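You operate a simulated robot arm through the tools that you are given. There is no shell and no other tool. Be economical: measure what you need, move in short steps, check, and stop when the job is done.

Carry out the task below with a simulated two-armed robot. There is one attempt and no reset: what you move stays moved.

TASK
Pick up the large cup from the steel counter with the bottles with one hand, pass it to the other hand and put it on the steel counter left of the hob. Put the white pot on the top of the low rack. Put the brown bottle in the steel bowl. Put the paper roll on the green mat away on the lower wooden shelf. Fetch the steel tin from the short shelf by the glass door and set it on the steel counter by the glass door. Put two of the steel cups from the steel counter by the glass door on the top of the wooden counter. Any order will do. Set down upright: large cup, paper roll, steel tin.

The check looks at the end state, three seconds after you hand in, the way a careful person would. Anything else that was tipped, shoved, dropped, spilled or broken makes it a failure.

THE ROBOT
Two 7-joint arms with fingered hands on one trunk, on a base that drives. Base frame: it is fixed to the floor where the robot stands at the start and does not move with it; the origin is under the middle of the robot, x ahead of it, y to its left, z up; the surface under the hand at the start is at about z = 0.85. Readings come in m, rad, newtons and seconds.
The left shoulder is at the start at [0.07, 0.162, 1.171], the right one opposite. With the tool pointing down near the work surface each hand reaches from about 0.34 to 0.82 m from the robot's upright axis, wherever it stands, measured 20 degrees to its own side. Places, roughly: brown bottle (6x6x20 cm) [0.6, -0.5, 0.9]; large cup (9x9x12 cm) [0.5, 0, 0.9]; lower wooden shelf (162x26 cm) [-1.02, 0.06, 1.44]; paper roll (9x9x19 cm) [3.2, -2.3, 0.9]; steel bowl (15x16x7 cm) [0.7, 1.7, 0.3]; steel counter by the glass door [0.1, -3.8, 0.8]; steel counter left of the hob [0.9, 2.2, 0.8]; steel cup (6x6x5 cm) [-0.2, -3.8, 0.8]; steel tin (7x7x8 cm) [0.8, -3.9, 1.2]; top of the low rack [-1, -2.5, 0.8]; top of the wooden counter (44x25 cm) [3.16, -1.94, 0.84]; white pot (9x9x7 cm) [0.5, -0.3, 0.3]. Payload 4 kg a hand.
Tool frame (each hand has its own): the origin (TCP) lies between the finger pads and is the grasp point; the fingertips stand 0.026 m ahead of it; z points along the fingers, y is the line along which they close. Largest opening 0.132 m; the body of the gripper starts 0.073 m behind the TCP. The gripper is a hand of 4 fingers: y runs from the thumb to the fingers, the wrist lies at [0, 0, -0.224] in the tool frame, and closing takes about 1.5 s.
Orientation is that of the tool frame in the base frame, as a unit quaternion [w, x, y, z]. With the fingers straight down and closing along the base's y, the tool's x points along the base's -x, its y along +y and its z along -z.

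THE INTERFACE
- The arms move only by the tool send_rows. It takes "left_deltas", "right_deltas" or both (then of equal length, played together; a hand with none holds still); each is a list that holds one entry, the list of rows, each a list of 6 numbers: the shift along the tool's x, y, z in units of 150 mm (1.0 is 150 mm), then the turn, a rotation vector about the tool's x, y, z in units of 180 degrees (1.0 is 180 degrees). In form: [[[dx, dy, dz, ax, ay, az], ...]]. A call has 1 to 20 rows; each row is the pose to reach, as a shift and turn from the pose commanded when the call began, along the tool's axes at that moment. "left_claw" and "right_claw" are, for a hand that has rows, the opening, from 0 (shut) to 1 (fully open), set as the call begins (left out, the last holds). A call with a number of a shift or a turn outside -1 to 1 is refused whole. Each row takes 0.2 s and may step no farther than 0.05 m and 0.15 rad from the row before; otherwise, or with a gripper value out of range, the whole call is refused. A pose out of reach is approached as far as the arm can. The call stops where the force on the tool passes 40 N (or 10 N more than at its start, if that is more) or the arm is blocked; 0.2 s more then pass. Each finger travels about 0.045 m/s and halts on what it meets, pressing with about 30 N; the grip force reading is that of the motor and also rises with nothing between the fingers. The clock runs only during rows and for 0.2 s after the last one: add rows that repeat a pose to give the fingers time. It gives the time, the measured TCP pose, the force on the tool (base axes), the opening and the grip force at its end, in the units of the frame above (readings bear some noise), with the torque about the TCP (base axes, N m) and any sound that the robot's microphone picked up.
- Cameras (640 x 400 px; columns grow to the right, rows downward): "scene" is now at [0.1196, -0.0546, 1.4072]; the picture's right is [-0.57, -0.82, 0.00], its down [-0.52, 0.36, -0.77] and it looks along [0.63, -0.44, -0.63] (base axes); focal length 261 px, centre (320, 200). "left" rides on the left gripper at [-0.073, 0.006, -0.094] in its tool frame; the picture's right is [-0.08, -1.00, 0.00], its down [0.79, -0.06, -0.62] and it looks along [0.61, -0.05, 0.79] (tool axes); focal length 230 px, centre (320, 200). "right" rides on the right gripper at [0.073, 0.006, -0.094] in its tool frame; the picture's right is [-0.08, 1.00, 0.00], its down [-0.78, -0.06, -0.62] and it looks along [-0.61, -0.05, 0.79] (tool axes); focal length 230 px, centre (320, 200). There is no depth. A picture from a camera that has moved, and an enlarged one, comes with that camera's place and axes in the base frame and with its lens. The place of the scene camera against the robot may be out by one fixed shift of up to 0.018 m in any direction.
- grab_frame(camera): a new picture of that camera. It takes no simulated time.
- raise_lower(by): slides the trunk up (or, below 0, down) by that many m; the arms and the scene camera ride with it, the base frame stays. It gives what a move gives, with no picture.
- drive_base(legs): drives the robot by 1 to 6 legs, each [ahead, left, turn to the left] in m, m and rad, along the robot's own axes; the way and the turn of a leg run together, so that a leg with both is an arc; at most 1.5 m and 3.142 rad a leg. The arms and the cameras ride along, it lands a little off, and it stops where it bumps. It gives what a move gives.
- move_fingers(finger1, finger2, finger3, thumb_bend, hand): sets how far each is bent, from 0 (flat) to 100 (curled in); at 30 the hand is open as for a grip, at 70 the pads meet at the TCP. One left out holds its place. A second passes; each finger stops where it meets its share of the squeeze, and holds until it gets a number again. A gripper value or a shape takes the hand back. It gives what a move gives, with no picture; readings hold the bend of each and the force on the fingers (four entries, about 0 where the hand has none), thumb and palm.
- hand_shape(shape, hand): the hand has 4 fingers and takes this shape, open, in about a second: jaw (thumb against the fingers, like two jaws); tri (thumb and two fingers); tip (a fingertip pinch); poke (one finger out to press); point (the index stretched); flat (the hand flat); cup (the hand cupped); fist (a fist). The gripper value then closes the fingers along that shape, each until it touches; the sizes above hold for jaw. It gives what a move gives, with no picture.
- turn_head(pan, tilt): turns the head with the scene camera to pan (to the left, within 1.501 rad either way) and tilt (down, from -0.506 to 1.204), counted from straight ahead of the robot. It gives what a move gives.
- inspect(camera, box): a new picture of the part [left, top, right, bottom] of that camera's present view, enlarged. It takes no simulated time.
- job_done(): hands the job in; it is judged then, once.

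Work in short steps. Places have to be worked out from the pictures, the camera data and where the tool is seen: move nearer, look again, correct. Check each grasp and each placing, and mend what went wrong. You have 217 turns and 228 pictures in all, those below and enlarged ones among them. Open the grippers and draw the arms clear of the work before you hand the job in, unless the task says otherwise; then end with one line.

The tools are called after "Call:" by a JSON object that holds its "fn" and its "kwargs". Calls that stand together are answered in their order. send_rows: Moves the arms, as the interface text tells. Its arguments: {"type":"object","properties":{"left_deltas":{"type":"array","items":{"type":"array","items":{"type":"array","items":{"type":"number"}}}},"left_claw":{"type":"number"},"right_deltas":{"type":"array","items":{"type":"array","items":{"type":"array","items":{"type":"number"}}}},"right_claw":{"type":"number"}},"required":[]} The other tools are called the same way: raise_lower (by) slides the trunk up or down; hand_shape (shape, hand) gives the hand a shape; move_fingers (finger1, finger2, finger3, thumb_bend, hand) moves the fingers one by one; drive_base (legs) drives the base; turn_head (pan, tilt) turns the head that bears the scene camera; grab_frame (camera) takes a picture; inspect (camera, box) takes an enlarged picture of a part of a camera's view; job_done () hands the job in.

At the start:

```text
clock: 0.0
left_position: [0.5579, -0.0087, 1.1886]
left_tcp_rot: [-0.001, 0.0, 1.0, 0.0]
left_ft_force: [0.1, 0.4, 0.5]
left_ft_torque: [0.03, 0.03, 0.03]
left_grip_width: 0.1321
left_finger_force: 0.0
left_shape: jaw
left_bend: [30.0, 30.0, 30.0, 30.0]
left_finger forces: [0.0, 0.1, 0.1, 0.1, 0.1, 0.0]
right_position: [0.3417, -0.4496, 1.1111]
right_tcp_rot: [0.0, 0.0, 1.0, 0.0]
right_ft_force: [0.3, -0.4, 0.4]
right_ft_torque: [0.02, -0.02, 0.0]
right_grip_width: 0.1318
right_finger_force: 0.0
right_shape: jaw
right_bend: [30.0, 30.0, 30.0, 30.0]
right_finger forces: [0.0, 0.0, 0.0, 0.1, 0.1, 0.0]
trunk travel left (down, up): [-0.65, 0.29]
robot x, y, heading: [0.0035, -0.0011, 0.0]
head pan, tilt: [-0.609, 0.686]
```

scene: 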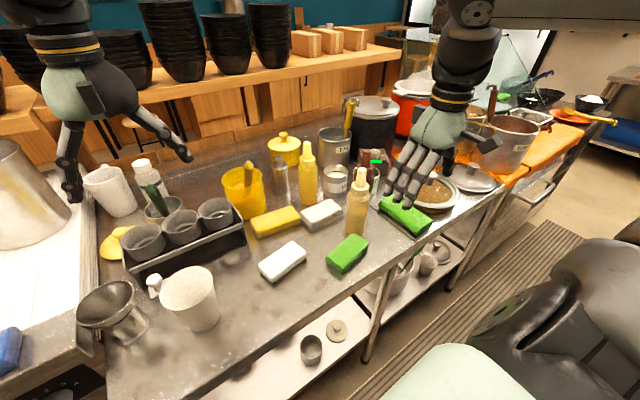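
right: 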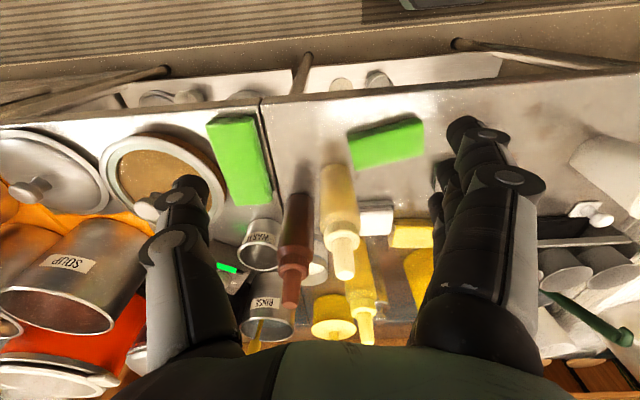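
left: 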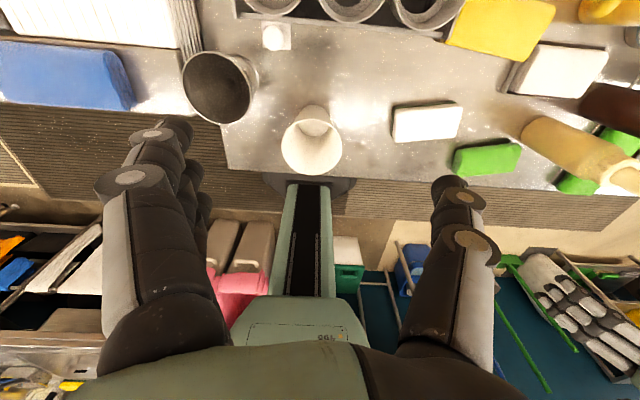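

The large cup stands around [0.49, 0.02]. First I look around with the head to get the layout.

Call:
{"fn": "turn_head", "kwargs": {"pan": 1.3, "tilt": 0.4}}

Call:
{"fn": "grab_frame", "kwargs": {"camera": "scene"}}

Call:
{"fn": "turn_head", "kwargs": {"pan": -1.4, "tilt": 0.4}}

Call:
{"fn": "grab_frame", "kwargs": {"camera": "scene"}}

Call:
{"fn": "turn_head", "kwargs": {"pan": -0.1, "tilt": 0.8}}

Call:
{"fn": "grab_frame", "kwargs": {"camera": "scene"}}

```text
clock: 1.9
left_position: [0.5579, -0.0093, 1.1893]
left_tcp_rot: [0.0, 0.0, 1.0, 0.001]
left_ft_force: [0.7, 0.0, 0.2]
left_ft_torque: [0.0, 0.01, -0.02]
left_grip_width: 0.1319
left_finger_force: 0.1
left_shape: jaw
left_bend: [30.0, 30.0, 30.0, 30.0]
left_finger forces: [0.0, 0.0, 0.1, 0.0, 0.0, 0.1]
right_position: [0.3423, -0.4505, 1.1117]
right_tcp_rot: [0.0, 0.0, 1.0, 0.0]
right_ft_force: [-0.2, -1.2, -0.7]
right_ft_torque: [-0.05, -0.02, 0.01]
right_grip_width: 0.1318
right_finger_force: 0.1
right_shape: jaw
right_bend: [30.0, 30.0, 30.0, 30.0]
right_finger forces: [0.1, 0.0, 0.0, 0.0, 0.0, 0.0]
trunk travel left (down, up): [-0.65, 0.29]
robot x, y, heading: [0.0012, -0.001, -0.002]
head pan, tilt: [1.3, 0.4]
```

```text
224 pictures are left
camera scene: at [0.0744, 0.0836, 1.4329], right [0.96, -0.27, 0.0], down [-0.1, -0.37, -0.92], along [0.25, 0.89, -0.39], focal length 261 px, centre (320, 200)
```

scene: 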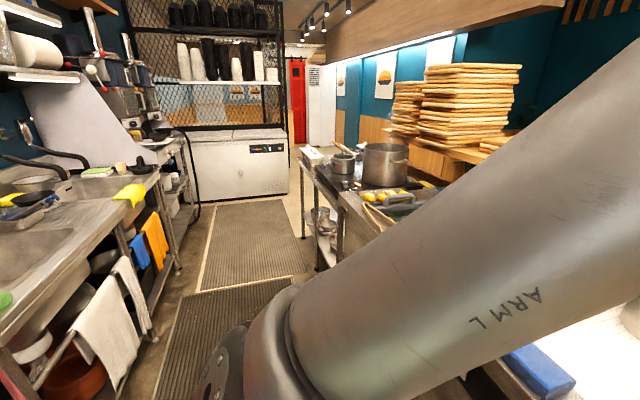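

```text
clock: 4.3
left_position: [0.5584, -0.0102, 1.189]
left_tcp_rot: [0.0, 0.0, 1.0, 0.0]
left_ft_force: [-1.3, 0.0, 0.7]
left_ft_torque: [-0.01, 0.0, 0.02]
left_grip_width: 0.1316
left_finger_force: 0.1
left_shape: jaw
left_bend: [30.0, 30.0, 30.0, 30.0]
left_finger forces: [0.1, 0.0, 0.0, 0.0, 0.0, 0.0]
right_position: [0.3422, -0.4498, 1.1113]
right_tcp_rot: [0.0, 0.0, 1.0, 0.0]
right_ft_force: [-0.8, -0.4, 0.0]
right_ft_torque: [0.03, 0.02, 0.02]
right_grip_width: 0.1317
right_finger_force: 0.1
right_shape: jaw
right_bend: [30.0, 30.0, 30.0, 30.0]
right_finger forces: [0.1, 0.1, 0.0, 0.0, 0.1, 0.1]
trunk travel left (down, up): [-0.65, 0.29]
robot x, y, heading: [-0.0001, 0.0011, -0.005]
head pan, tilt: [-1.4, 0.4]
```

```text
223 pictures are left
camera scene: at [0.0653, -0.0969, 1.4329], right [-0.99, -0.17, 0.0], down [-0.07, 0.38, -0.92], along [0.16, -0.91, -0.39], focal length 261 px, centre (320, 200)
```

scene: 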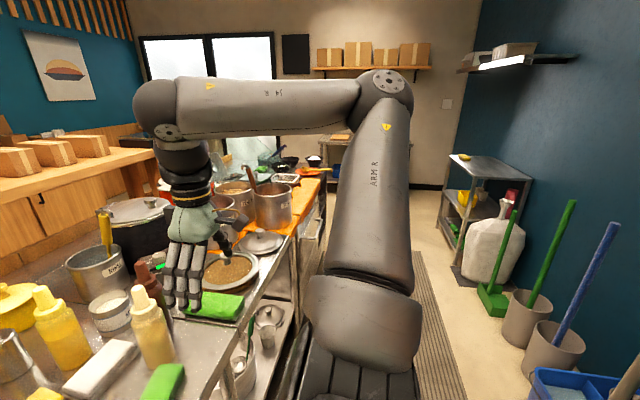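

```text
clock: 5.7
left_position: [0.5584, -0.0091, 1.1898]
left_tcp_rot: [-0.001, 0.0, 1.0, 0.0]
left_ft_force: [-0.4, -0.5, -0.2]
left_ft_torque: [-0.01, 0.02, -0.03]
left_grip_width: 0.1318
left_finger_force: 0.1
left_shape: jaw
left_bend: [30.0, 30.0, 30.0, 30.0]
left_finger forces: [0.0, 0.1, 0.0, 0.1, 0.0, 0.1]
right_position: [0.343, -0.4516, 1.1099]
right_tcp_rot: [0.0, -0.001, 1.0, 0.001]
right_ft_force: [0.2, -0.1, 0.3]
right_ft_torque: [0.03, 0.01, 0.01]
right_grip_width: 0.1319
right_finger_force: 0.1
right_shape: jaw
right_bend: [30.0, 30.0, 30.0, 30.0]
right_finger forces: [0.0, 0.0, 0.1, 0.0, 0.0, 0.0]
trunk travel left (down, up): [-0.65, 0.29]
robot x, y, heading: [0.0004, 0.002, -0.003]
head pan, tilt: [-0.099, 0.799]
```

```text
222 pictures are left
camera scene: at [0.1298, -0.0138, 1.3978], right [-0.1, -0.99, 0.0], down [-0.71, 0.07, -0.7], along [0.69, -0.07, -0.72], focal length 261 px, centre (320, 200)
```

scene: 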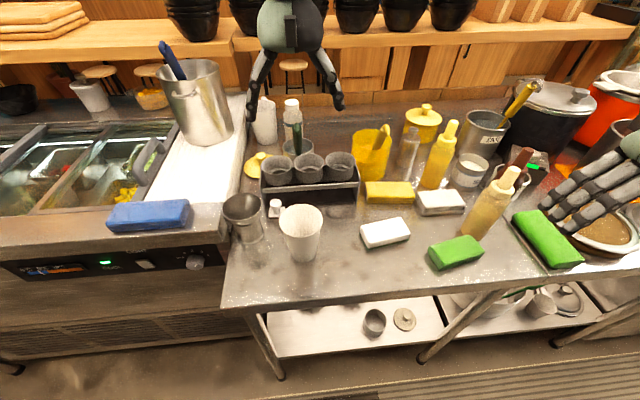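

Plan: the right hand takes the cup from above, the left takes it over from the side. I move the left away to the left and turn it to point to the right, while the right moves toward the cup at height.

Call:
{"fn": "send_rows", "kwargs": {"left_deltas": [[[0.05, 0.067, 0, 0.026, -0.026, 0.026], [0.1, 0.133, 0, 0.052, -0.052, 0.052], [0.15, 0.2, 0, 0.077, -0.077, 0.077], [0.2, 0.267, 0, 0.103, -0.103, 0.103], [0.25, 0.333, 0, 0.128, -0.128, 0.128], [0.3, 0.4, 0, 0.154, -0.154, 0.154], [0.35, 0.467, 0, 0.18, -0.18, 0.18], [0.4, 0.533, 0, 0.205, -0.205, 0.205], [0.45, 0.6, 0, 0.231, -0.231, 0.231], [0.5, 0.667, 0, 0.257, -0.257, 0.257], [0.55, 0.733, 0, 0.282, -0.282, 0.282], [0.6, 0.8, 0, 0.308, -0.308, 0.308], [0.65, 0.867, 0, 0.334, -0.334, 0.334], [0.68, 0.933, 0, 0.359, -0.359, 0.359], [0.7, 1, 0, 0.385, -0.385, 0.385]]], "right_deltas": [[[-0.06, 0.067, 0, 0, 0, 0], [-0.12, 0.133, 0, 0, 0, 0], [-0.18, 0.2, 0, 0, 0, 0], [-0.24, 0.267, 0, 0, 0, 0], [-0.3, 0.333, 0, 0, 0, 0], [-0.36, 0.4, 0, 0, 0, 0], [-0.42, 0.467, 0, 0, 0, 0], [-0.48, 0.533, 0, 0, 0, 0], [-0.54, 0.6, 0, 0, 0, 0], [-0.6, 0.667, 0, 0, 0, 0], [-0.66, 0.733, 0, 0, 0, 0], [-0.72, 0.8, 0, 0, 0, 0], [-0.78, 0.867, 0, 0, 0, 0], [-0.84, 0.933, 0, 0, 0, 0], [-0.94, 1, 0, 0, 0, 0]]]}}

Call:
{"fn": "grab_frame", "kwargs": {"camera": "scene"}}

```text
clock: 8.9
left_position: [0.4557, 0.1225, 1.1967]
left_tcp_rot: [0.489, 0.496, 0.516, -0.498]
left_ft_force: [0.0, 0.8, -1.9]
left_ft_torque: [-0.27, 0.07, 0.0]
left_grip_width: 0.1319
left_finger_force: 0.1
left_shape: jaw
left_bend: [30.0, 30.0, 30.0, 30.0]
left_finger forces: [0.1, 0.0, 0.1, 0.0, 0.0, 0.0]
left hand out of reach, approached as far as the arm can: row 14, 15
right_position: [0.4845, -0.3023, 1.1099]
right_tcp_rot: [-0.001, 0.001, 1.0, 0.001]
right_ft_force: [0.5, -0.9, 0.1]
right_ft_torque: [-0.01, -0.02, 0.02]
right_grip_width: 0.1318
right_finger_force: 0.1
right_shape: jaw
right_bend: [30.0, 30.0, 30.0, 30.0]
right_finger forces: [0.0, 0.1, 0.0, 0.0, 0.0, 0.0]
trunk travel left (down, up): [-0.65, 0.29]
robot x, y, heading: [-0.0006, -0.0019, -0.001]
head pan, tilt: [-0.099, 0.799]
```

```text
221 pictures are left
camera scene: at [0.1322, -0.0149, 1.3975], right [-0.1, -0.99, 0.0], down [-0.71, 0.07, -0.7], along [0.69, -0.07, -0.72], focal length 261 px, centre (320, 200)
```

scene: 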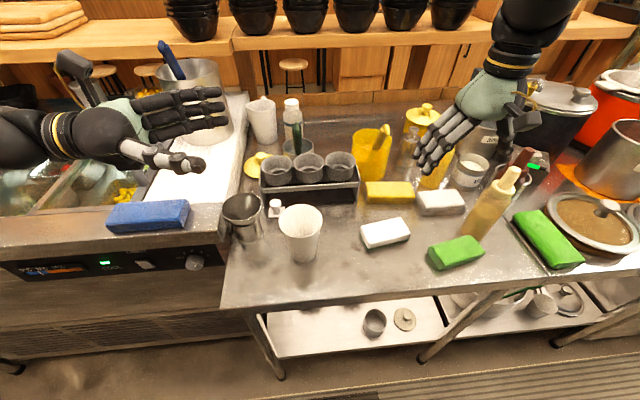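

Left is in its pose; I back it off a bit, and bring the right over the cup.

Call:
{"fn": "send_rows", "kwargs": {"left_deltas": [[[0, 0, -0.2, 0, 0, 0], [0, 0, -0.4, 0, 0, 0], [0, 0, -0.6, 0, 0, 0], [0, 0, -0.6, 0, 0, 0], [0, 0, -0.6, 0, 0, 0], [0, 0, -0.6, 0, 0, 0]]], "right_deltas": [[[0, 0.15, 0, 0, 0, 0], [0, 0.3, 0, 0, 0, 0], [0, 0.5, 0, 0, 0, 0], [0, 0.7, 0, 0, 0, 0], [0, 0.85, 0, 0, 0, 0], [0, 1, 0, 0, 0, 0]]]}}

Call:
{"fn": "grab_frame", "kwargs": {"camera": "right"}}

```text
clock: 10.3
left_position: [0.4529, 0.2155, 1.1932]
left_tcp_rot: [0.485, 0.492, 0.522, -0.5]
left_ft_force: [0.5, -0.6, -0.4]
left_ft_torque: [-0.01, -0.01, 0.0]
left_grip_width: 0.1322
left_finger_force: 0.1
left_shape: jaw
left_bend: [30.0, 30.0, 30.0, 30.0]
left_finger forces: [0.0, 0.0, 0.0, 0.0, 0.1, 0.1]
right_position: [0.4674, -0.168, 1.1019]
right_tcp_rot: [0.002, 0.001, 1.0, 0.003]
right_ft_force: [-0.8, 1.0, 0.1]
right_ft_torque: [-0.02, -0.01, 0.0]
right_grip_width: 0.1317
right_finger_force: 0.1
right_shape: jaw
right_bend: [30.0, 30.0, 30.0, 30.0]
right_finger forces: [0.0, 0.1, 0.1, 0.0, 0.0, 0.1]
right hand out of reach, approached as far as the arm can: row 5, 6
trunk travel left (down, up): [-0.65, 0.29]
robot x, y, heading: [0.0035, 0.0012, 0.002]
head pan, tilt: [-0.099, 0.799]
```

```text
220 pictures are left
camera right: at [0.3933, -0.1627, 1.1945], right [0.08, 1.0, 0.01], down [0.78, -0.07, 0.62], along [0.62, -0.04, -0.79], focal length 230 px, centre (320, 200)
```

right: 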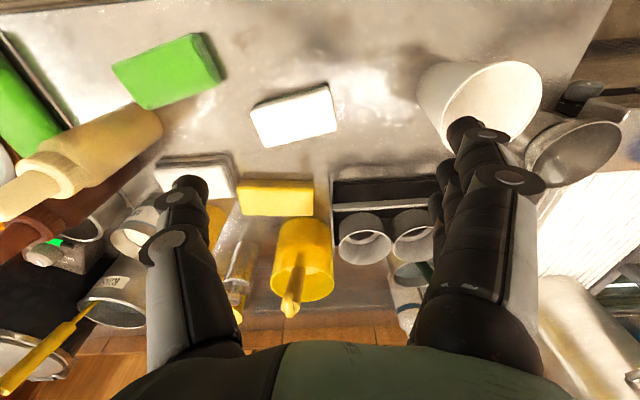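

The right cannot reach so far across, so I drive the base 0.2 m to the left instead.

Call:
{"fn": "drive_base", "kwargs": {"legs": [[0, 0.2, 0]]}}

Call:
{"fn": "grab_frame", "kwargs": {"camera": "right"}}

Call:
{"fn": "grab_frame", "kwargs": {"camera": "scene"}}

```text
clock: 11.9
left_position: [0.4526, 0.4129, 1.1926]
left_tcp_rot: [0.484, 0.493, 0.522, -0.5]
left_ft_force: [0.0, -0.9, 1.1]
left_ft_torque: [0.0, -0.01, 0.02]
left_grip_width: 0.1321
left_finger_force: 0.0
left_shape: jaw
left_bend: [30.0, 30.0, 30.0, 30.0]
left_finger forces: [0.1, 0.1, 0.0, 0.0, 0.0, 0.0]
right_position: [0.4675, 0.0274, 1.1007]
right_tcp_rot: [0.001, 0.002, 1.0, 0.004]
right_ft_force: [0.2, 0.2, 0.0]
right_ft_torque: [0.01, 0.0, 0.01]
right_grip_width: 0.1319
right_finger_force: 0.0
right_shape: jaw
right_bend: [30.0, 30.0, 30.0, 30.0]
right_finger forces: [0.0, 0.0, 0.0, 0.0, 0.0, 0.0]
trunk travel left (down, up): [-0.65, 0.29]
robot x, y, heading: [0.0009, 0.1928, -0.001]
head pan, tilt: [-0.099, 0.799]
```

```text
219 pictures are left
camera right: at [0.3935, 0.033, 1.1943], right [0.08, 1.0, 0.01], down [0.78, -0.07, 0.62], along [0.62, -0.04, -0.79], focal length 230 px, centre (320, 200)
```

right: 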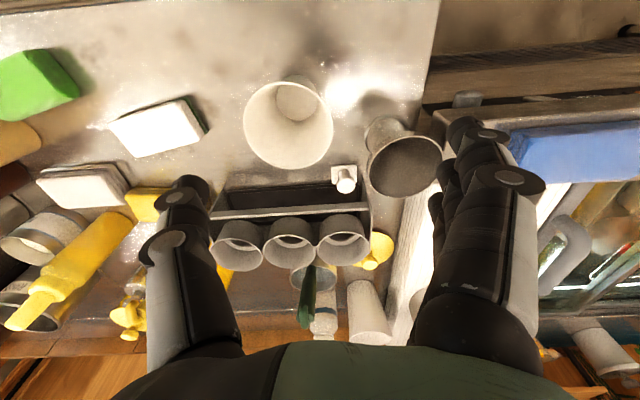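

```text
218 pictures are left
camera scene: at [0.1297, 0.1829, 1.3978], right [-0.1, -0.99, 0.0], down [-0.71, 0.07, -0.7], along [0.69, -0.07, -0.72], focal length 261 px, centre (320, 200)
```

scene: 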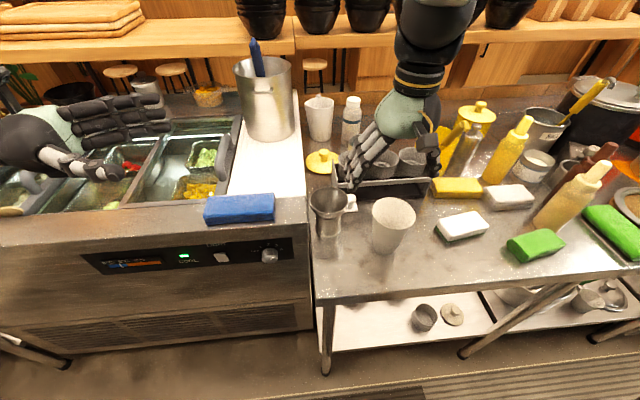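

The cup is near [0.478, -0.002] and a steel goblet stands just left of it, so I turn the hand 30° to keep the fingers clear of it and go down to just above the rim.

Call:
{"fn": "send_rows", "kwargs": {"right_deltas": [[[-0.02, -0.05, 0.1, 0, 0, -0.042], [-0.04, -0.1, 0.2, 0, 0, -0.083], [-0.06, -0.15, 0.3, 0, 0, -0.125], [-0.065, -0.2, 0.4, 0, 0, -0.167], [-0.065, -0.2, 0.5, 0, 0, -0.167]]]}}

Call:
{"fn": "grab_frame", "kwargs": {"camera": "right"}}

Call:
{"fn": "grab_frame", "kwargs": {"camera": "scene"}}

```text
clock: 13.1
left_position: [0.4526, 0.412, 1.1926]
left_tcp_rot: [0.485, 0.492, 0.523, -0.499]
left_ft_force: [0.5, -1.5, -0.3]
left_ft_torque: [0.01, -0.03, -0.02]
left_grip_width: 0.1321
left_finger_force: 0.1
left_shape: jaw
left_bend: [30.0, 30.0, 30.0, 30.0]
left_finger forces: [0.0, 0.0, 0.0, 0.0, 0.1, 0.0]
right_position: [0.4784, -0.0015, 1.0233]
right_tcp_rot: [0.002, -0.26, 0.966, 0.002]
right_ft_force: [0.0, -0.1, 0.0]
right_ft_torque: [-0.01, 0.03, 0.0]
right_grip_width: 0.1317
right_finger_force: 0.1
right_shape: jaw
right_bend: [30.0, 30.0, 30.0, 30.0]
right_finger forces: [0.1, 0.0, 0.0, 0.0, 0.1, 0.0]
trunk travel left (down, up): [-0.65, 0.29]
robot x, y, heading: [0.0027, 0.1988, -0.001]
head pan, tilt: [-0.099, 0.799]
```

```text
217 pictures are left
camera right: at [0.4112, -0.0333, 1.1181], right [-0.43, 0.9, 0.0], down [0.71, 0.34, 0.62], along [0.56, 0.27, -0.78], focal length 230 px, centre (320, 200)
```

right: 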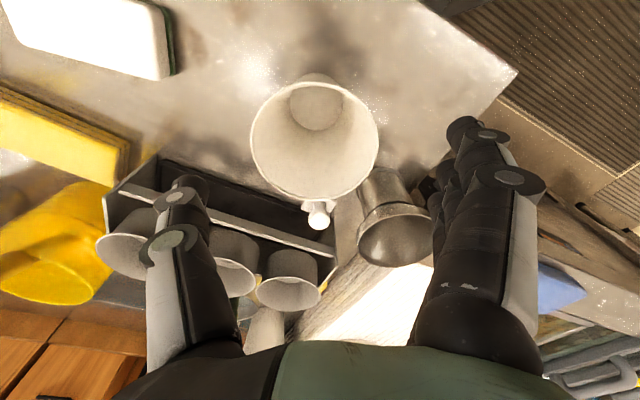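

```text
216 pictures are left
camera scene: at [0.1304, 0.1839, 1.3977], right [-0.1, -1.0, 0.0], down [-0.71, 0.07, -0.7], along [0.69, -0.07, -0.72], focal length 261 px, centre (320, 200)
```

scene: 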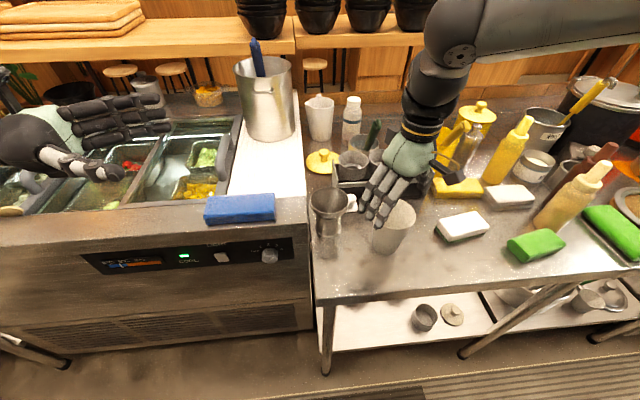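

The hand is centred over the cup and clear of the goblet. I descend to z 0.935.

Call:
{"fn": "send_rows", "kwargs": {"right_deltas": [[[0, 0, 0.15, 0, 0, 0], [0, 0, 0.3, 0, 0, 0], [0, 0, 0.45, 0, 0, 0], [0, 0, 0.58, 0, 0, 0]]]}}

Call:
{"fn": "grab_frame", "kwargs": {"camera": "right"}}

```text
clock: 14.1
left_position: [0.4536, 0.4111, 1.1925]
left_tcp_rot: [0.484, 0.492, 0.523, -0.5]
left_ft_force: [0.7, -0.1, -0.1]
left_ft_torque: [-0.01, -0.03, -0.02]
left_grip_width: 0.1318
left_finger_force: 0.0
left_shape: jaw
left_bend: [30.0, 30.0, 30.0, 30.0]
left_finger forces: [0.0, 0.0, 0.1, 0.1, 0.1, 0.0]
right_position: [0.477, -0.0001, 0.9383]
right_tcp_rot: [0.002, -0.259, 0.966, 0.003]
right_ft_force: [-0.2, -0.8, 1.0]
right_ft_torque: [0.02, -0.05, 0.0]
right_grip_width: 0.1321
right_finger_force: 0.2
right_shape: jaw
right_bend: [30.0, 30.0, 30.0, 30.0]
right_finger forces: [0.0, 0.0, 0.0, 0.1, 0.1, 0.0]
trunk travel left (down, up): [-0.65, 0.29]
robot x, y, heading: [0.003, 0.1981, -0.001]
head pan, tilt: [-0.099, 0.799]
```

```text
215 pictures are left
camera right: at [0.4099, -0.0338, 1.0319], right [-0.43, 0.9, 0.0], down [0.71, 0.34, 0.62], along [0.56, 0.27, -0.78], focal length 230 px, centre (320, 200)
```

right: 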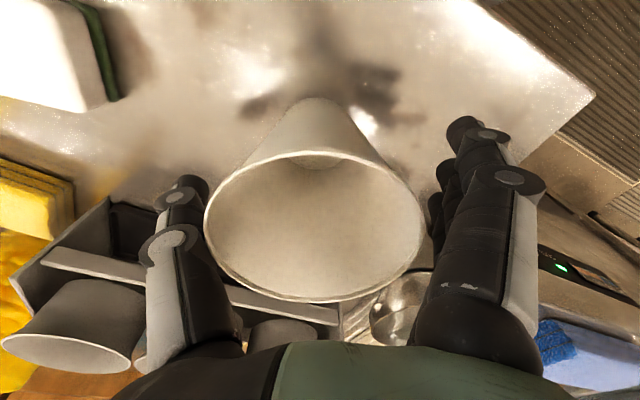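

The cup sits between the fingers. Closing, with rows to give it time.

Call:
{"fn": "send_rows", "kwargs": {"right_deltas": [[[0, 0, 0, 0, 0, 0], [0, 0, 0, 0, 0, 0], [0, 0, 0, 0, 0, 0], [0, 0, 0, 0, 0, 0], [0, 0, 0, 0, 0, 0], [0, 0, 0, 0, 0, 0], [0, 0, 0, 0, 0, 0], [0, 0, 0, 0, 0, 0]]], "right_claw": 0}}

Call:
{"fn": "send_rows", "kwargs": {"right_deltas": [[[0, 0, -0.1, 0, 0, 0], [0, 0, -0.3, 0, 0, 0], [0, 0, -0.5, 0, 0, 0], [0, 0, -0.7, 0, 0, 0], [0, 0, -1, 0, 0, 0]]]}}

Call:
{"fn": "grab_frame", "kwargs": {"camera": "scene"}}

```text
clock: 15.9
left_position: [0.4527, 0.413, 1.1922]
left_tcp_rot: [0.486, 0.492, 0.522, -0.499]
left_ft_force: [-0.1, 0.0, 0.0]
left_ft_torque: [0.04, -0.01, 0.03]
left_grip_width: 0.1319
left_finger_force: 0.0
left_shape: jaw
left_bend: [30.0, 30.0, 30.0, 30.0]
left_finger forces: [0.0, 0.0, 0.0, 0.1, 0.0, 0.0]
right_position: [0.4762, -0.0019, 0.9385]
right_tcp_rot: [0.003, -0.259, 0.966, 0.003]
right_ft_force: [0.0, -0.3, 0.0]
right_ft_torque: [-0.01, 0.02, 0.02]
right_grip_width: 0.0657
right_finger_force: 30.4
right_shape: jaw
right_bend: [73.0, 72.0, 73.0, 71.0]
right_finger forces: [9.6, 9.2, 9.3, 0.1, 27.1, 0.0]
trunk travel left (down, up): [-0.65, 0.29]
robot x, y, heading: [-0.001, 0.2011, -0.0]
head pan, tilt: [-0.099, 0.799]
```

```text
clock: 17.1
left_position: [0.4512, 0.4133, 1.1937]
left_tcp_rot: [0.485, 0.492, 0.523, -0.499]
left_ft_force: [0.0, 0.3, -0.1]
left_ft_torque: [0.0, 0.01, 0.05]
left_grip_width: 0.1318
left_finger_force: 0.0
left_shape: jaw
left_bend: [30.0, 30.0, 30.0, 30.0]
left_finger forces: [0.1, 0.0, 0.0, 0.1, 0.1, 0.0]
right_position: [0.4763, -0.0025, 1.0899]
right_tcp_rot: [0.002, -0.259, 0.966, 0.003]
right_ft_force: [0.3, -1.3, -0.5]
right_ft_torque: [0.03, -0.02, -0.01]
right_grip_width: 0.065
right_finger_force: 30.1
right_shape: jaw
right_bend: [73.0, 72.0, 73.0, 71.0]
right_finger forces: [9.6, 9.2, 9.3, 0.1, 27.2, 0.0]
trunk travel left (down, up): [-0.65, 0.29]
robot x, y, heading: [-0.0004, 0.1956, -0.001]
head pan, tilt: [-0.099, 0.799]
```

```text
214 pictures are left
camera scene: at [0.1289, 0.1841, 1.3978], right [-0.1, -1.0, 0.0], down [-0.71, 0.07, -0.7], along [0.69, -0.07, -0.72], focal length 261 px, centre (320, 200)
```

scene: 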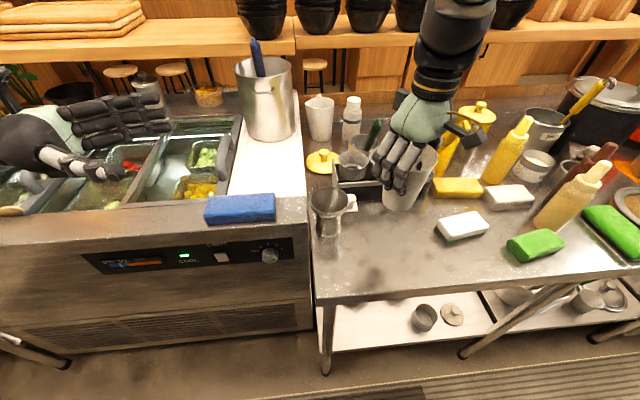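

Cup is held. I move the right hand with the cup forward and left to the middle, and turn the left 30° so it approaches along the line across the right's open side, lower on the cup.

Call:
{"fn": "send_rows", "kwargs": {"left_deltas": [[[0.1, 0.03, 0.05, -0.03, 0, 0], [0.25, 0.07, 0.1, -0.06, 0, 0], [0.4, 0.12, 0.18, -0.1, 0, 0], [0.55, 0.17, 0.26, -0.133, 0, 0], [0.7, 0.22, 0.33, -0.167, 0, 0], [0.867, 0.27, 0.4, -0.167, 0, 0]]], "right_deltas": [[[-0.16, 0.04, -0.1, 0, 0, 0], [-0.33, 0.08, -0.2, 0, 0, 0], [-0.5, 0.12, -0.2, 0, 0, 0], [-0.66, 0.16, -0.2, 0, 0, 0], [-0.82, 0.2, -0.2, 0, 0, 0], [-0.985, 0.24, -0.2, 0, 0, 0]]]}}

Call:
{"fn": "grab_frame", "kwargs": {"camera": "scene"}}

Call:
{"fn": "grab_frame", "kwargs": {"camera": "left"}}

```text
clock: 18.5
left_position: [0.5038, 0.3261, 1.183]
left_tcp_rot: [0.594, 0.348, 0.637, -0.347]
left_ft_force: [0.3, 0.2, -0.2]
left_ft_torque: [0.0, -0.03, -0.01]
left_grip_width: 0.1319
left_finger_force: 0.1
left_shape: jaw
left_bend: [30.0, 30.0, 30.0, 30.0]
left_finger forces: [0.1, 0.1, 0.0, 0.0, 0.1, 0.0]
left hand out of reach, approached as far as the arm can: row 1, 2, 3, 4, 5, 6
right_position: [0.4952, 0.0129, 1.0919]
right_tcp_rot: [0.004, -0.259, 0.966, 0.004]
right_ft_force: [-0.2, -0.1, -0.1]
right_ft_torque: [0.0, 0.01, 0.02]
right_grip_width: 0.0651
right_finger_force: 30.4
right_shape: jaw
right_bend: [73.0, 72.0, 73.0, 71.0]
right_finger forces: [9.7, 9.2, 9.4, 0.0, 27.2, 0.0]
right hand out of reach, approached as far as the arm can: row 1, 2, 3, 4, 5, 6
trunk travel left (down, up): [-0.65, 0.29]
robot x, y, heading: [0.0018, 0.1994, -0.0]
head pan, tilt: [-0.099, 0.799]
```

```text
213 pictures are left
camera scene: at [0.1301, 0.1838, 1.3978], right [-0.1, -1.0, 0.0], down [-0.71, 0.07, -0.7], along [0.69, -0.07, -0.72], focal length 261 px, centre (320, 200)
```

scene: 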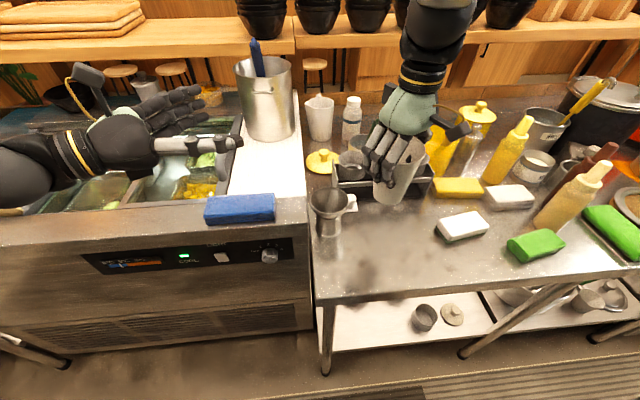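

```text
212 pictures are left
camera left: at [0.4623, 0.4071, 1.2598], right [-0.85, -0.52, 0.11], down [-0.41, 0.52, -0.75], along [0.33, -0.68, -0.65], focal length 230 px, centre (320, 200)
```

left: 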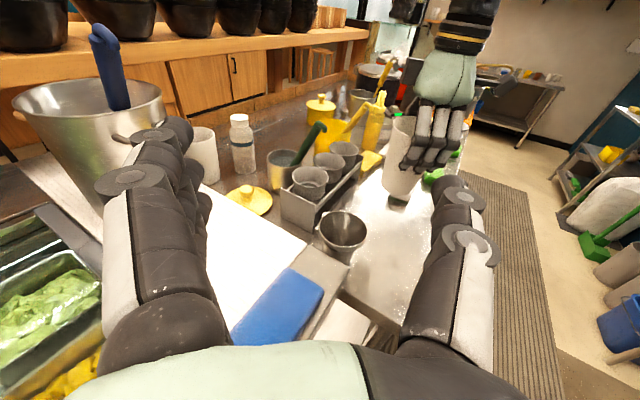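

Both arms are cramped at this height relative to the shoulders. I raise the trunk 0.25 m so the hands can work lower relative to it.

Call:
{"fn": "raise_lower", "kwargs": {"by": 0.25}}

Call:
{"fn": "send_rows", "kwargs": {"left_deltas": [[[0.1, 0, 0, 0, 0, 0], [0.25, 0, 0, 0, 0, 0], [0.4, 0, 0, 0, 0, 0], [0.55, 0, 0, 0, 0, 0], [0.75, 0, 0, 0, 0, 0], [0.95, 0, 0, 0, 0, 0]]], "right_deltas": [[[0, 0, 0.15, 0, 0, 0], [0, 0, 0.3, 0, 0, 0], [0, 0, 0.45, 0, 0, 0], [0, 0, 0.6, 0, 0, 0], [0, 0, 0.75, 0, 0, 0], [0, 0, 0.95, 0, 0, 0]]]}}

```text
clock: 21.1
left_position: [0.5027, 0.3246, 1.4325]
left_tcp_rot: [0.595, 0.347, 0.637, -0.346]
left_ft_force: [0.3, -0.1, -0.5]
left_ft_torque: [-0.01, 0.0, -0.01]
left_grip_width: 0.1322
left_finger_force: 0.2
left_shape: jaw
left_bend: [30.0, 30.0, 30.0, 30.0]
left_finger forces: [0.1, 0.0, 0.0, 0.0, 0.0, 0.1]
right_position: [0.4942, 0.0116, 1.342]
right_tcp_rot: [0.004, -0.259, 0.966, 0.005]
right_ft_force: [0.3, 0.0, -0.7]
right_ft_torque: [-0.01, 0.03, -0.02]
right_grip_width: 0.0652
right_finger_force: 29.9
right_shape: jaw
right_bend: [73.0, 72.0, 73.0, 71.0]
right_finger forces: [9.6, 9.2, 9.4, 0.0, 27.3, 0.1]
trunk travel left (down, up): [-0.9, 0.04]
robot x, y, heading: [0.0009, 0.2, -0.001]
head pan, tilt: [-0.099, 0.799]
```

```text
clock: 22.5
left_position: [0.555, 0.2991, 1.3922]
left_tcp_rot: [0.583, 0.345, 0.646, -0.353]
left_ft_force: [0.3, -0.1, 0.7]
left_ft_torque: [0.01, 0.01, -0.02]
left_grip_width: 0.1318
left_finger_force: 0.1
left_shape: jaw
left_bend: [30.0, 30.0, 30.0, 30.0]
left_finger forces: [0.0, 0.0, 0.0, 0.0, 0.0, 0.1]
left hand out of reach, approached as far as the arm can: row 1, 2, 3, 4, 5, 6
right_position: [0.4975, 0.012, 1.198]
right_tcp_rot: [0.003, -0.259, 0.966, 0.006]
right_ft_force: [0.6, 0.3, 0.6]
right_ft_torque: [-0.01, 0.03, 0.02]
right_grip_width: 0.0652
right_finger_force: 29.6
right_shape: jaw
right_bend: [73.0, 72.0, 73.0, 71.0]
right_finger forces: [9.7, 9.3, 9.4, 0.1, 27.1, 0.0]
trunk travel left (down, up): [-0.9, 0.04]
robot x, y, heading: [-0.0053, 0.197, -0.0]
head pan, tilt: [-0.099, 0.799]
```

The left arm dislikes pointing so far inward. I'll have it point more forward (30° right of ahead), with the right hand yawed to match, and bring the cup to about [0.6, 0.11].

Call:
{"fn": "send_rows", "kwargs": {"left_deltas": [[[0.1, -0.15, -0.05, -0.03, 0, 0], [0.25, -0.3, -0.1, -0.06, 0, 0], [0.4, -0.45, -0.15, -0.1, 0, 0], [0.55, -0.6, -0.2, -0.133, 0, 0], [0.7, -0.75, -0.26, -0.167, 0, 0], [0.85, -0.88, -0.32, -0.167, 0, 0], [0.93, -0.99, -0.355, -0.167, 0, 0]]], "right_deltas": [[[-0.15, 0.04, 0, 0, 0, -0.03], [-0.3, 0.08, 0, 0, 0, -0.06], [-0.45, 0.12, 0, 0, 0, -0.09], [-0.6, 0.16, 0, 0, 0, -0.12], [-0.75, 0.2, 0, 0, 0, -0.14], [-0.85, 0.23, 0, 0, 0, -0.16], [-0.91, 0.245, 0, 0, 0, -0.167]]]}}

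Call:
{"fn": "grab_frame", "kwargs": {"camera": "scene"}}

```text
clock: 24.1
left_position: [0.5351, 0.2791, 1.3792]
left_tcp_rot: [0.639, 0.206, 0.718, -0.186]
left_ft_force: [-0.3, 0.1, 1.1]
left_ft_torque: [-0.01, 0.0, 0.02]
left_grip_width: 0.1318
left_finger_force: 0.1
left_shape: jaw
left_bend: [30.0, 30.0, 30.0, 30.0]
left_finger forces: [0.0, 0.1, 0.1, 0.0, 0.0, 0.1]
left hand out of reach, approached as far as the arm can: row 1, 2, 3, 4, 5, 6, 7
right_position: [0.5321, 0.0253, 1.2104]
right_tcp_rot: [0.01, -0.499, 0.867, 0.006]
right_ft_force: [-0.7, -0.1, 0.1]
right_ft_torque: [0.04, 0.02, -0.01]
right_grip_width: 0.0651
right_finger_force: 29.9
right_shape: jaw
right_bend: [73.0, 72.0, 73.0, 71.0]
right_finger forces: [9.7, 9.3, 9.5, 0.0, 27.3, 0.0]
right hand out of reach, approached as far as the arm can: row 2, 3, 4, 5, 6, 7
trunk travel left (down, up): [-0.9, 0.04]
robot x, y, heading: [0.0014, 0.1972, -0.005]
head pan, tilt: [-0.099, 0.799]
```

```text
211 pictures are left
camera scene: at [0.1309, 0.1815, 1.6477], right [-0.1, -0.99, 0.0], down [-0.71, 0.07, -0.7], along [0.69, -0.07, -0.72], focal length 261 px, centre (320, 200)
```

scene: 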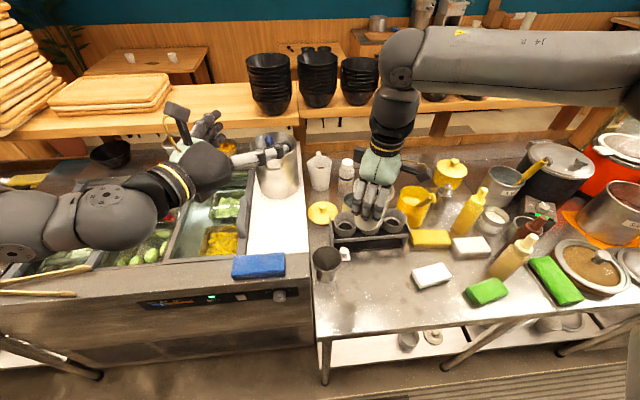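

Both wrists are limited like a human's. I back away from the counter to get free space, then lower both hands with each hand tilted 45° inward, a more natural passing pose.

Call:
{"fn": "drive_base", "kwargs": {"legs": [[-0.4, 0, 0]]}}

Call:
{"fn": "send_rows", "kwargs": {"left_deltas": [[[0.12, 0, 0.01, 0.024, 0.022, 0.011], [0.24, 0, 0.03, 0.047, 0.045, 0.023], [0.36, 0, 0.04, 0.07, 0.067, 0.034], [0.48, 0, 0.05, 0.094, 0.09, 0.046], [0.6, 0, 0.06, 0.117, 0.112, 0.057], [0.72, 0, 0.08, 0.14, 0.134, 0.068], [0.84, 0, 0.09, 0.164, 0.157, 0.08], [0.92, 0, 0.1, 0.188, 0.179, 0.091], [0.99, 0, 0.116, 0.211, 0.2, 0.103]]], "right_deltas": [[[0, 0, 0.11, -0.025, -0.0146, 0.035], [0, 0, 0.22, -0.05, -0.029, 0.07], [0, 0, 0.33, -0.075, -0.044, 0.105], [0, 0, 0.44, -0.1, -0.058, 0.14], [0, 0, 0.55, -0.125, -0.073, 0.175], [0, 0, 0.66, -0.15, -0.087, 0.21], [0, 0, 0.77, -0.176, -0.102, 0.245], [0, 0, 0.88, -0.2, -0.116, 0.28], [0, 0, 1, -0.226, -0.131, 0.315]]]}}

Call:
{"fn": "grab_frame", "kwargs": {"camera": "scene"}}

```text
clock: 26.1
left_position: [0.2305, 0.2783, 1.3768]
left_tcp_rot: [0.637, 0.208, 0.718, -0.19]
left_ft_force: [0.5, -0.4, -0.3]
left_ft_torque: [-0.03, -0.03, -0.03]
left_grip_width: 0.1321
left_finger_force: 0.0
left_shape: jaw
left_bend: [30.0, 30.0, 30.0, 30.0]
left_finger forces: [0.0, 0.0, 0.0, 0.1, 0.0, 0.0]
right_position: [0.2262, 0.0247, 1.2077]
right_tcp_rot: [0.008, -0.495, 0.869, 0.006]
right_ft_force: [-0.2, 0.2, -0.8]
right_ft_torque: [0.01, 0.0, -0.01]
right_grip_width: 0.0654
right_finger_force: 29.8
right_shape: jaw
right_bend: [73.0, 72.0, 73.0, 71.0]
right_finger forces: [9.8, 9.3, 9.6, 0.0, 27.3, 0.0]
trunk travel left (down, up): [-0.9, 0.04]
robot x, y, heading: [-0.314, 0.1996, -0.005]
head pan, tilt: [-0.099, 0.799]
stopped in leg 1: the robot was blocked; the commanded pose is now the measured one
```

```text
clock: 28.1
left_position: [0.225, 0.2662, 1.2357]
left_tcp_rot: [0.309, 0.555, 0.737, -0.233]
left_ft_force: [1.2, -0.3, 1.1]
left_ft_torque: [-0.02, 0.01, -0.06]
left_grip_width: 0.1321
left_finger_force: 0.0
left_shape: jaw
left_bend: [30.0, 30.0, 30.0, 30.0]
left_finger forces: [0.0, 0.0, 0.0, 0.0, 0.0, 0.1]
left hand out of reach, approached as far as the arm can: row 8, 9
right_position: [0.2212, 0.0278, 1.0618]
right_tcp_rot: [0.007, 0.003, 0.921, 0.391]
right_ft_force: [0.7, 0.3, -0.4]
right_ft_torque: [0.03, -0.02, 0.03]
right_grip_width: 0.0651
right_finger_force: 30.3
right_shape: jaw
right_bend: [73.0, 72.0, 73.0, 71.0]
right_finger forces: [9.7, 9.4, 9.6, 0.0, 27.3, 0.0]
trunk travel left (down, up): [-0.9, 0.04]
robot x, y, heading: [-0.3126, 0.1974, -0.007]
head pan, tilt: [-0.099, 0.799]
```

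```text
210 pictures are left
camera scene: at [-0.1806, 0.1824, 1.6476], right [-0.11, -0.99, 0.0], down [-0.71, 0.08, -0.7], along [0.69, -0.07, -0.72], focal length 261 px, centre (320, 200)
```

scene: 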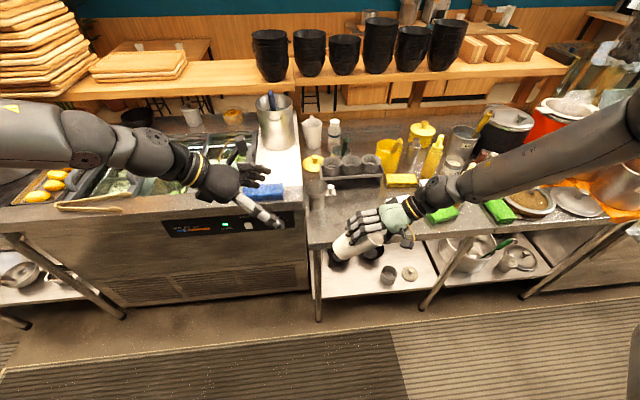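

Both hands now have the wanted tilt (left axis ⟂ cup axis). I bring the left to a pre-grasp 0.14 m from the cup's lower part.

Call:
{"fn": "send_rows", "kwargs": {"left_deltas": [[[0.03, -0.08, 0.2, 0, 0, 0.03], [0.06, -0.16, 0.4, 0, 0, 0.067], [0.1, -0.24, 0.6, 0, 0, 0.067], [0.13, -0.32, 0.8, 0, 0, 0.067], [0.156, -0.38, 0.967, 0, 0, 0.067]]]}}

Call:
{"fn": "grab_frame", "kwargs": {"camera": "scene"}}

Call:
{"fn": "grab_frame", "kwargs": {"camera": "left"}}

```text
clock: 29.4
left_position: [0.1955, 0.1287, 1.1453]
left_tcp_rot: [0.329, 0.628, 0.677, -0.197]
left_ft_force: [0.0, -0.5, -0.1]
left_ft_torque: [-0.03, 0.01, 0.01]
left_grip_width: 0.1321
left_finger_force: 0.1
left_shape: jaw
left_bend: [30.0, 30.0, 30.0, 30.0]
left_finger forces: [0.0, 0.1, 0.0, 0.0, 0.1, 0.0]
left hand out of reach, approached as far as the arm can: row 1, 2, 3, 4, 5
right_position: [0.2204, 0.027, 1.0619]
right_tcp_rot: [0.007, 0.003, 0.92, 0.391]
right_ft_force: [0.3, 0.4, 0.2]
right_ft_torque: [-0.01, 0.02, 0.0]
right_grip_width: 0.0651
right_finger_force: 30.3
right_shape: jaw
right_bend: [73.0, 72.0, 73.0, 71.0]
right_finger forces: [9.8, 9.3, 9.6, 0.1, 27.3, 0.0]
trunk travel left (down, up): [-0.9, 0.04]
robot x, y, heading: [-0.3126, 0.1962, -0.008]
head pan, tilt: [-0.099, 0.799]
```

```text
209 pictures are left
camera scene: at [-0.1817, 0.1808, 1.6477], right [-0.11, -0.99, 0.0], down [-0.71, 0.08, -0.7], along [0.69, -0.07, -0.72], focal length 261 px, centre (320, 200)
```

scene: 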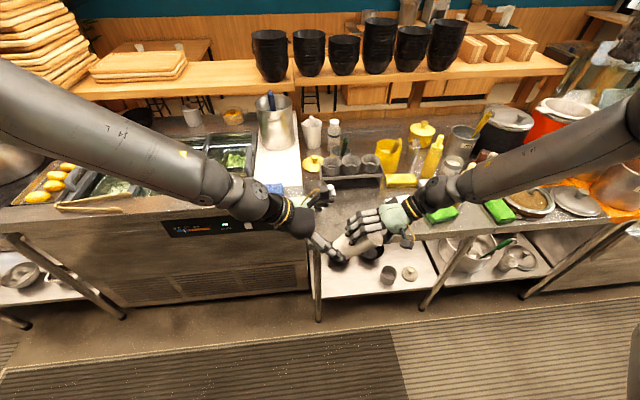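

```text
208 pictures are left
camera left: at [0.1815, 0.14, 1.2628], right [-0.98, -0.19, -0.09], down [-0.18, 0.98, -0.12], along [0.11, -0.1, -0.99], focal length 230 px, centre (320, 200)
```

left: 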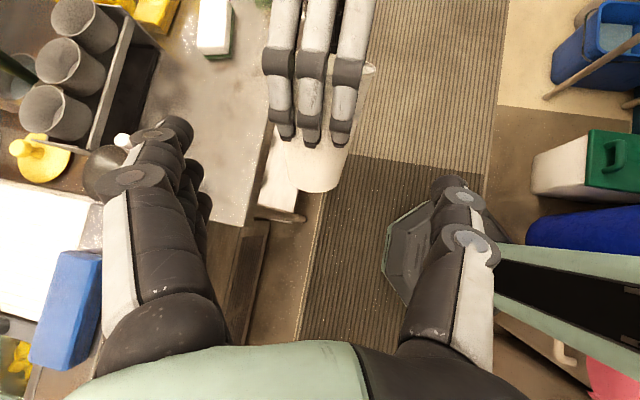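

The left is at its limit but aligned; the cup should shift 4.5 cm back along its axis and then move up into the left hand. I let the right carry the cup there, first part way.

Call:
{"fn": "send_rows", "kwargs": {"right_deltas": [[[0.06, 0, -0.15, 0, 0, 0], [0.12, 0, -0.31, 0, 0, 0], [0.173, 0.1, -0.31, 0, 0, 0], [0.173, 0.25, -0.31, 0, 0, 0], [0.173, 0.4, -0.31, 0, 0, 0], [0.173, 0.5, -0.31, 0, 0, 0]]]}}

Call:
{"fn": "grab_frame", "kwargs": {"camera": "left"}}

```text
clock: 30.8
left_position: [0.1946, 0.131, 1.1478]
left_tcp_rot: [0.329, 0.628, 0.677, -0.196]
left_ft_force: [0.4, 0.4, -0.8]
left_ft_torque: [-0.05, -0.06, 0.0]
left_grip_width: 0.1322
left_finger_force: 0.1
left_shape: jaw
left_bend: [30.0, 30.0, 30.0, 30.0]
left_finger forces: [0.1, 0.0, 0.1, 0.1, 0.0, 0.0]
right_position: [0.1925, 0.0488, 1.1479]
right_tcp_rot: [0.008, 0.002, 0.921, 0.39]
right_ft_force: [-0.1, 0.1, 0.3]
right_ft_torque: [-0.01, 0.02, -0.01]
right_grip_width: 0.0651
right_finger_force: 30.2
right_shape: jaw
right_bend: [73.0, 72.0, 73.0, 71.0]
right_finger forces: [9.5, 9.2, 9.6, 0.0, 27.3, 0.1]
trunk travel left (down, up): [-0.9, 0.04]
robot x, y, heading: [-0.3112, 0.1947, -0.007]
head pan, tilt: [-0.099, 0.799]
```

```text
207 pictures are left
camera left: at [0.1807, 0.1427, 1.2634], right [-0.98, -0.19, -0.09], down [-0.18, 0.98, -0.12], along [0.11, -0.1, -0.99], focal length 230 px, centre (320, 200)
```

left: 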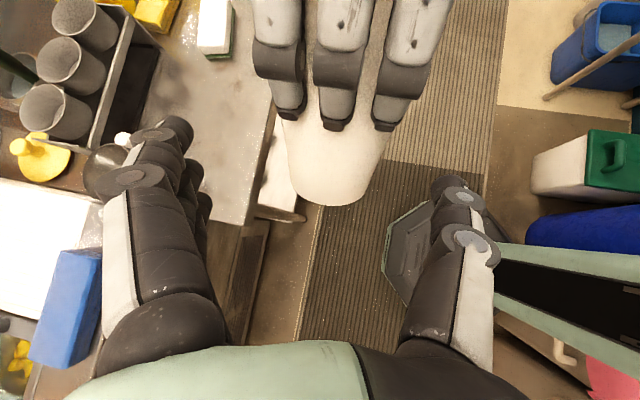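

Well aligned. I finish the approach, leaving 1 cm short of centre.

Call:
{"fn": "send_rows", "kwargs": {"right_deltas": [[[-0.08, 0.08, 0.02, 0, 0, 0], [-0.08, 0.16, 0.02, 0, 0, 0], [-0.08, 0.24, 0.02, 0, 0, 0], [-0.08, 0.31, 0.02, 0, 0, 0]]]}}

Call:
{"fn": "grab_frame", "kwargs": {"camera": "left"}}

```text
clock: 31.8
left_position: [0.195, 0.1302, 1.1464]
left_tcp_rot: [0.33, 0.627, 0.677, -0.198]
left_ft_force: [0.3, -0.1, -1.0]
left_ft_torque: [-0.03, -0.02, -0.03]
left_grip_width: 0.132
left_finger_force: 0.0
left_shape: jaw
left_bend: [30.0, 30.0, 30.0, 30.0]
left_finger forces: [0.0, 0.1, 0.0, 0.0, 0.0, 0.0]
right_position: [0.2063, 0.0824, 1.1784]
right_tcp_rot: [0.008, 0.002, 0.921, 0.39]
right_ft_force: [1.0, -0.5, -0.4]
right_ft_torque: [0.01, 0.01, -0.03]
right_grip_width: 0.0649
right_finger_force: 29.9
right_shape: jaw
right_bend: [73.0, 72.0, 73.0, 71.0]
right_finger forces: [9.6, 9.1, 9.6, 0.0, 27.3, 0.1]
trunk travel left (down, up): [-0.9, 0.04]
robot x, y, heading: [-0.3133, 0.195, -0.001]
head pan, tilt: [-0.099, 0.799]
```

```text
206 pictures are left
camera left: at [0.181, 0.1428, 1.2632], right [-0.98, -0.19, -0.09], down [-0.18, 0.98, -0.12], along [0.11, -0.1, -0.99], focal length 230 px, centre (320, 200)
```

left: 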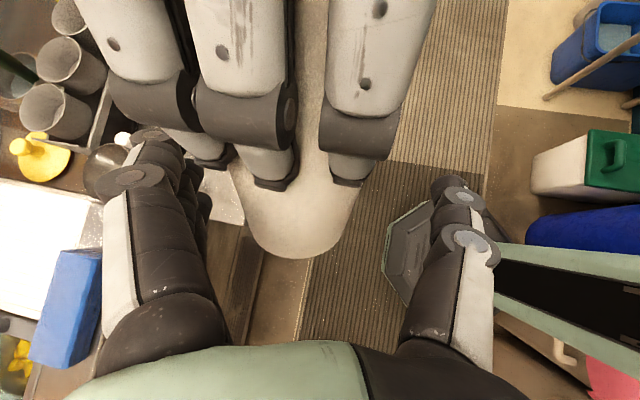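

The cup lies in the left hand. Closing the left on it.

Call:
{"fn": "send_rows", "kwargs": {"left_deltas": [[[0, 0, 0, 0, 0, 0], [0, 0, 0, 0, 0, 0], [0, 0, 0, 0, 0, 0], [0, 0, 0, 0, 0, 0], [0, 0, 0, 0, 0, 0], [0, 0, 0, 0, 0, 0], [0, 0, 0, 0, 0, 0], [0, 0, 0, 0, 0, 0], [0, 0, 0, 0, 0, 0]]], "left_claw": 0}}

Call:
{"fn": "grab_frame", "kwargs": {"camera": "left"}}

```text
clock: 33.8
left_position: [0.1957, 0.13, 1.1467]
left_tcp_rot: [0.329, 0.628, 0.677, -0.197]
left_ft_force: [1.5, -0.9, -1.9]
left_ft_torque: [0.01, 0.02, 0.05]
left_grip_width: 0.059
left_finger_force: 29.9
left_shape: jaw
left_bend: [70.0, 71.0, 72.0, 70.0]
left_finger forces: [9.3, 9.1, 9.2, 0.1, 26.3, 0.0]
right_position: [0.2062, 0.0831, 1.1775]
right_tcp_rot: [0.007, 0.001, 0.92, 0.391]
right_ft_force: [-2.0, 0.1, 2.0]
right_ft_torque: [0.07, 0.04, 0.07]
right_grip_width: 0.065
right_finger_force: 29.7
right_shape: jaw
right_bend: [73.0, 72.0, 73.0, 71.0]
right_finger forces: [10.2, 9.3, 9.9, 0.0, 27.2, 0.0]
trunk travel left (down, up): [-0.9, 0.04]
robot x, y, heading: [-0.3128, 0.2017, -0.008]
head pan, tilt: [-0.099, 0.799]
```

```text
205 pictures are left
camera left: at [0.1808, 0.1425, 1.2632], right [-0.98, -0.19, -0.09], down [-0.18, 0.98, -0.12], along [0.11, -0.1, -0.99], focal length 230 px, centre (320, 200)
```

left: 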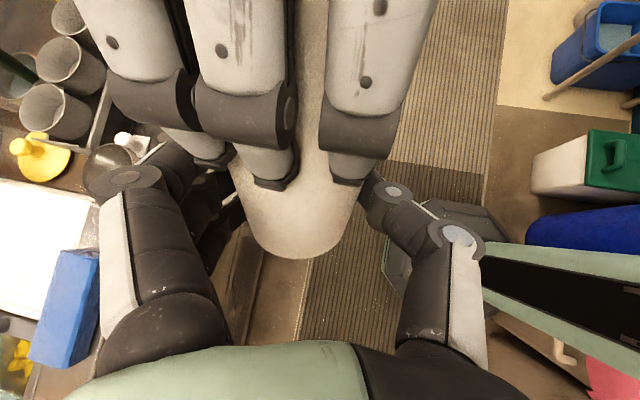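

Both hands hold it. Right opens, then withdraws along its own axis.

Call:
{"fn": "send_rows", "kwargs": {"right_deltas": [[[0, 0, 0, 0, 0, 0], [0, 0, 0, 0, 0, 0], [0, 0, 0, 0, 0, 0], [0, 0, 0, 0, 0, 0], [0, 0, 0, 0, 0, 0], [0, 0, 0, 0, 0, 0], [0, 0, 0, 0, 0, 0]]], "right_claw": 1}}

Call:
{"fn": "send_rows", "kwargs": {"right_deltas": [[[0, 0, -0.15, 0, 0, 0], [0, 0, -0.3, 0, 0, 0], [0, 0, -0.5, 0, 0, 0], [0, 0, -0.75, 0, 0, 0], [0, 0, -1, 0, 0, 0]]]}}

Call:
{"fn": "grab_frame", "kwargs": {"camera": "left"}}

```text
clock: 35.4
left_position: [0.1951, 0.13, 1.1457]
left_tcp_rot: [0.331, 0.627, 0.677, -0.196]
left_ft_force: [4.6, 9.2, 4.4]
left_ft_torque: [-0.39, 0.09, 0.22]
left_grip_width: 0.0589
left_finger_force: 30.3
left_shape: jaw
left_bend: [70.0, 71.0, 72.0, 70.0]
left_finger forces: [8.3, 9.4, 9.6, 0.1, 26.9, 0.0]
right_position: [0.2053, 0.0818, 1.1773]
right_tcp_rot: [0.008, 0.001, 0.92, 0.391]
right_ft_force: [-5.3, -9.2, -4.3]
right_ft_torque: [-0.06, 0.0, 0.04]
right_grip_width: 0.1312
right_finger_force: 0.1
right_shape: jaw
right_bend: [30.0, 30.0, 40.0, 30.0]
right_finger forces: [0.0, 0.0, 0.1, 0.0, 0.0, 0.0]
trunk travel left (down, up): [-0.9, 0.04]
robot x, y, heading: [-0.3122, 0.1959, -0.003]
head pan, tilt: [-0.099, 0.799]
```

```text
clock: 36.5
left_position: [0.1946, 0.1289, 1.1468]
left_tcp_rot: [0.33, 0.628, 0.677, -0.196]
left_ft_force: [-0.7, 0.0, 0.3]
left_ft_torque: [0.01, -0.02, 0.02]
left_grip_width: 0.0586
left_finger_force: 30.3
left_shape: jaw
left_bend: [70.0, 71.0, 72.0, 70.0]
left_finger forces: [9.6, 9.1, 9.4, 0.0, 27.9, 0.1]
right_position: [0.2026, -0.0266, 1.2831]
right_tcp_rot: [0.008, 0.002, 0.92, 0.391]
right_ft_force: [0.0, 0.0, -1.1]
right_ft_torque: [-0.01, 0.0, -0.01]
right_grip_width: 0.132
right_finger_force: 0.0
right_shape: jaw
right_bend: [30.0, 30.0, 30.0, 30.0]
right_finger forces: [0.1, 0.0, 0.0, 0.1, 0.0, 0.0]
trunk travel left (down, up): [-0.9, 0.04]
robot x, y, heading: [-0.3106, 0.199, -0.004]
head pan, tilt: [-0.099, 0.799]
```

```text
204 pictures are left
camera left: at [0.1796, 0.1417, 1.2637], right [-0.98, -0.19, -0.09], down [-0.18, 0.98, -0.12], along [0.11, -0.1, -0.99], focal length 230 px, centre (320, 200)
```

left: 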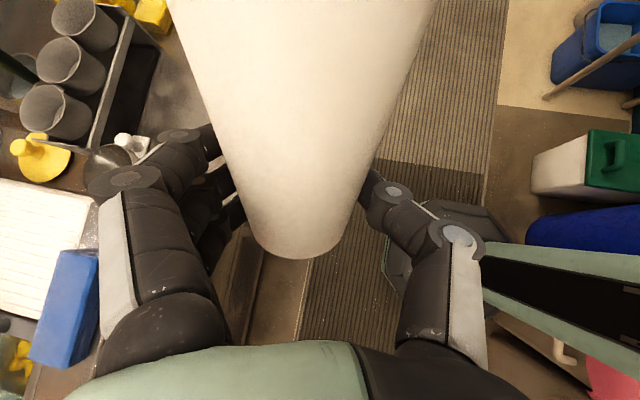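

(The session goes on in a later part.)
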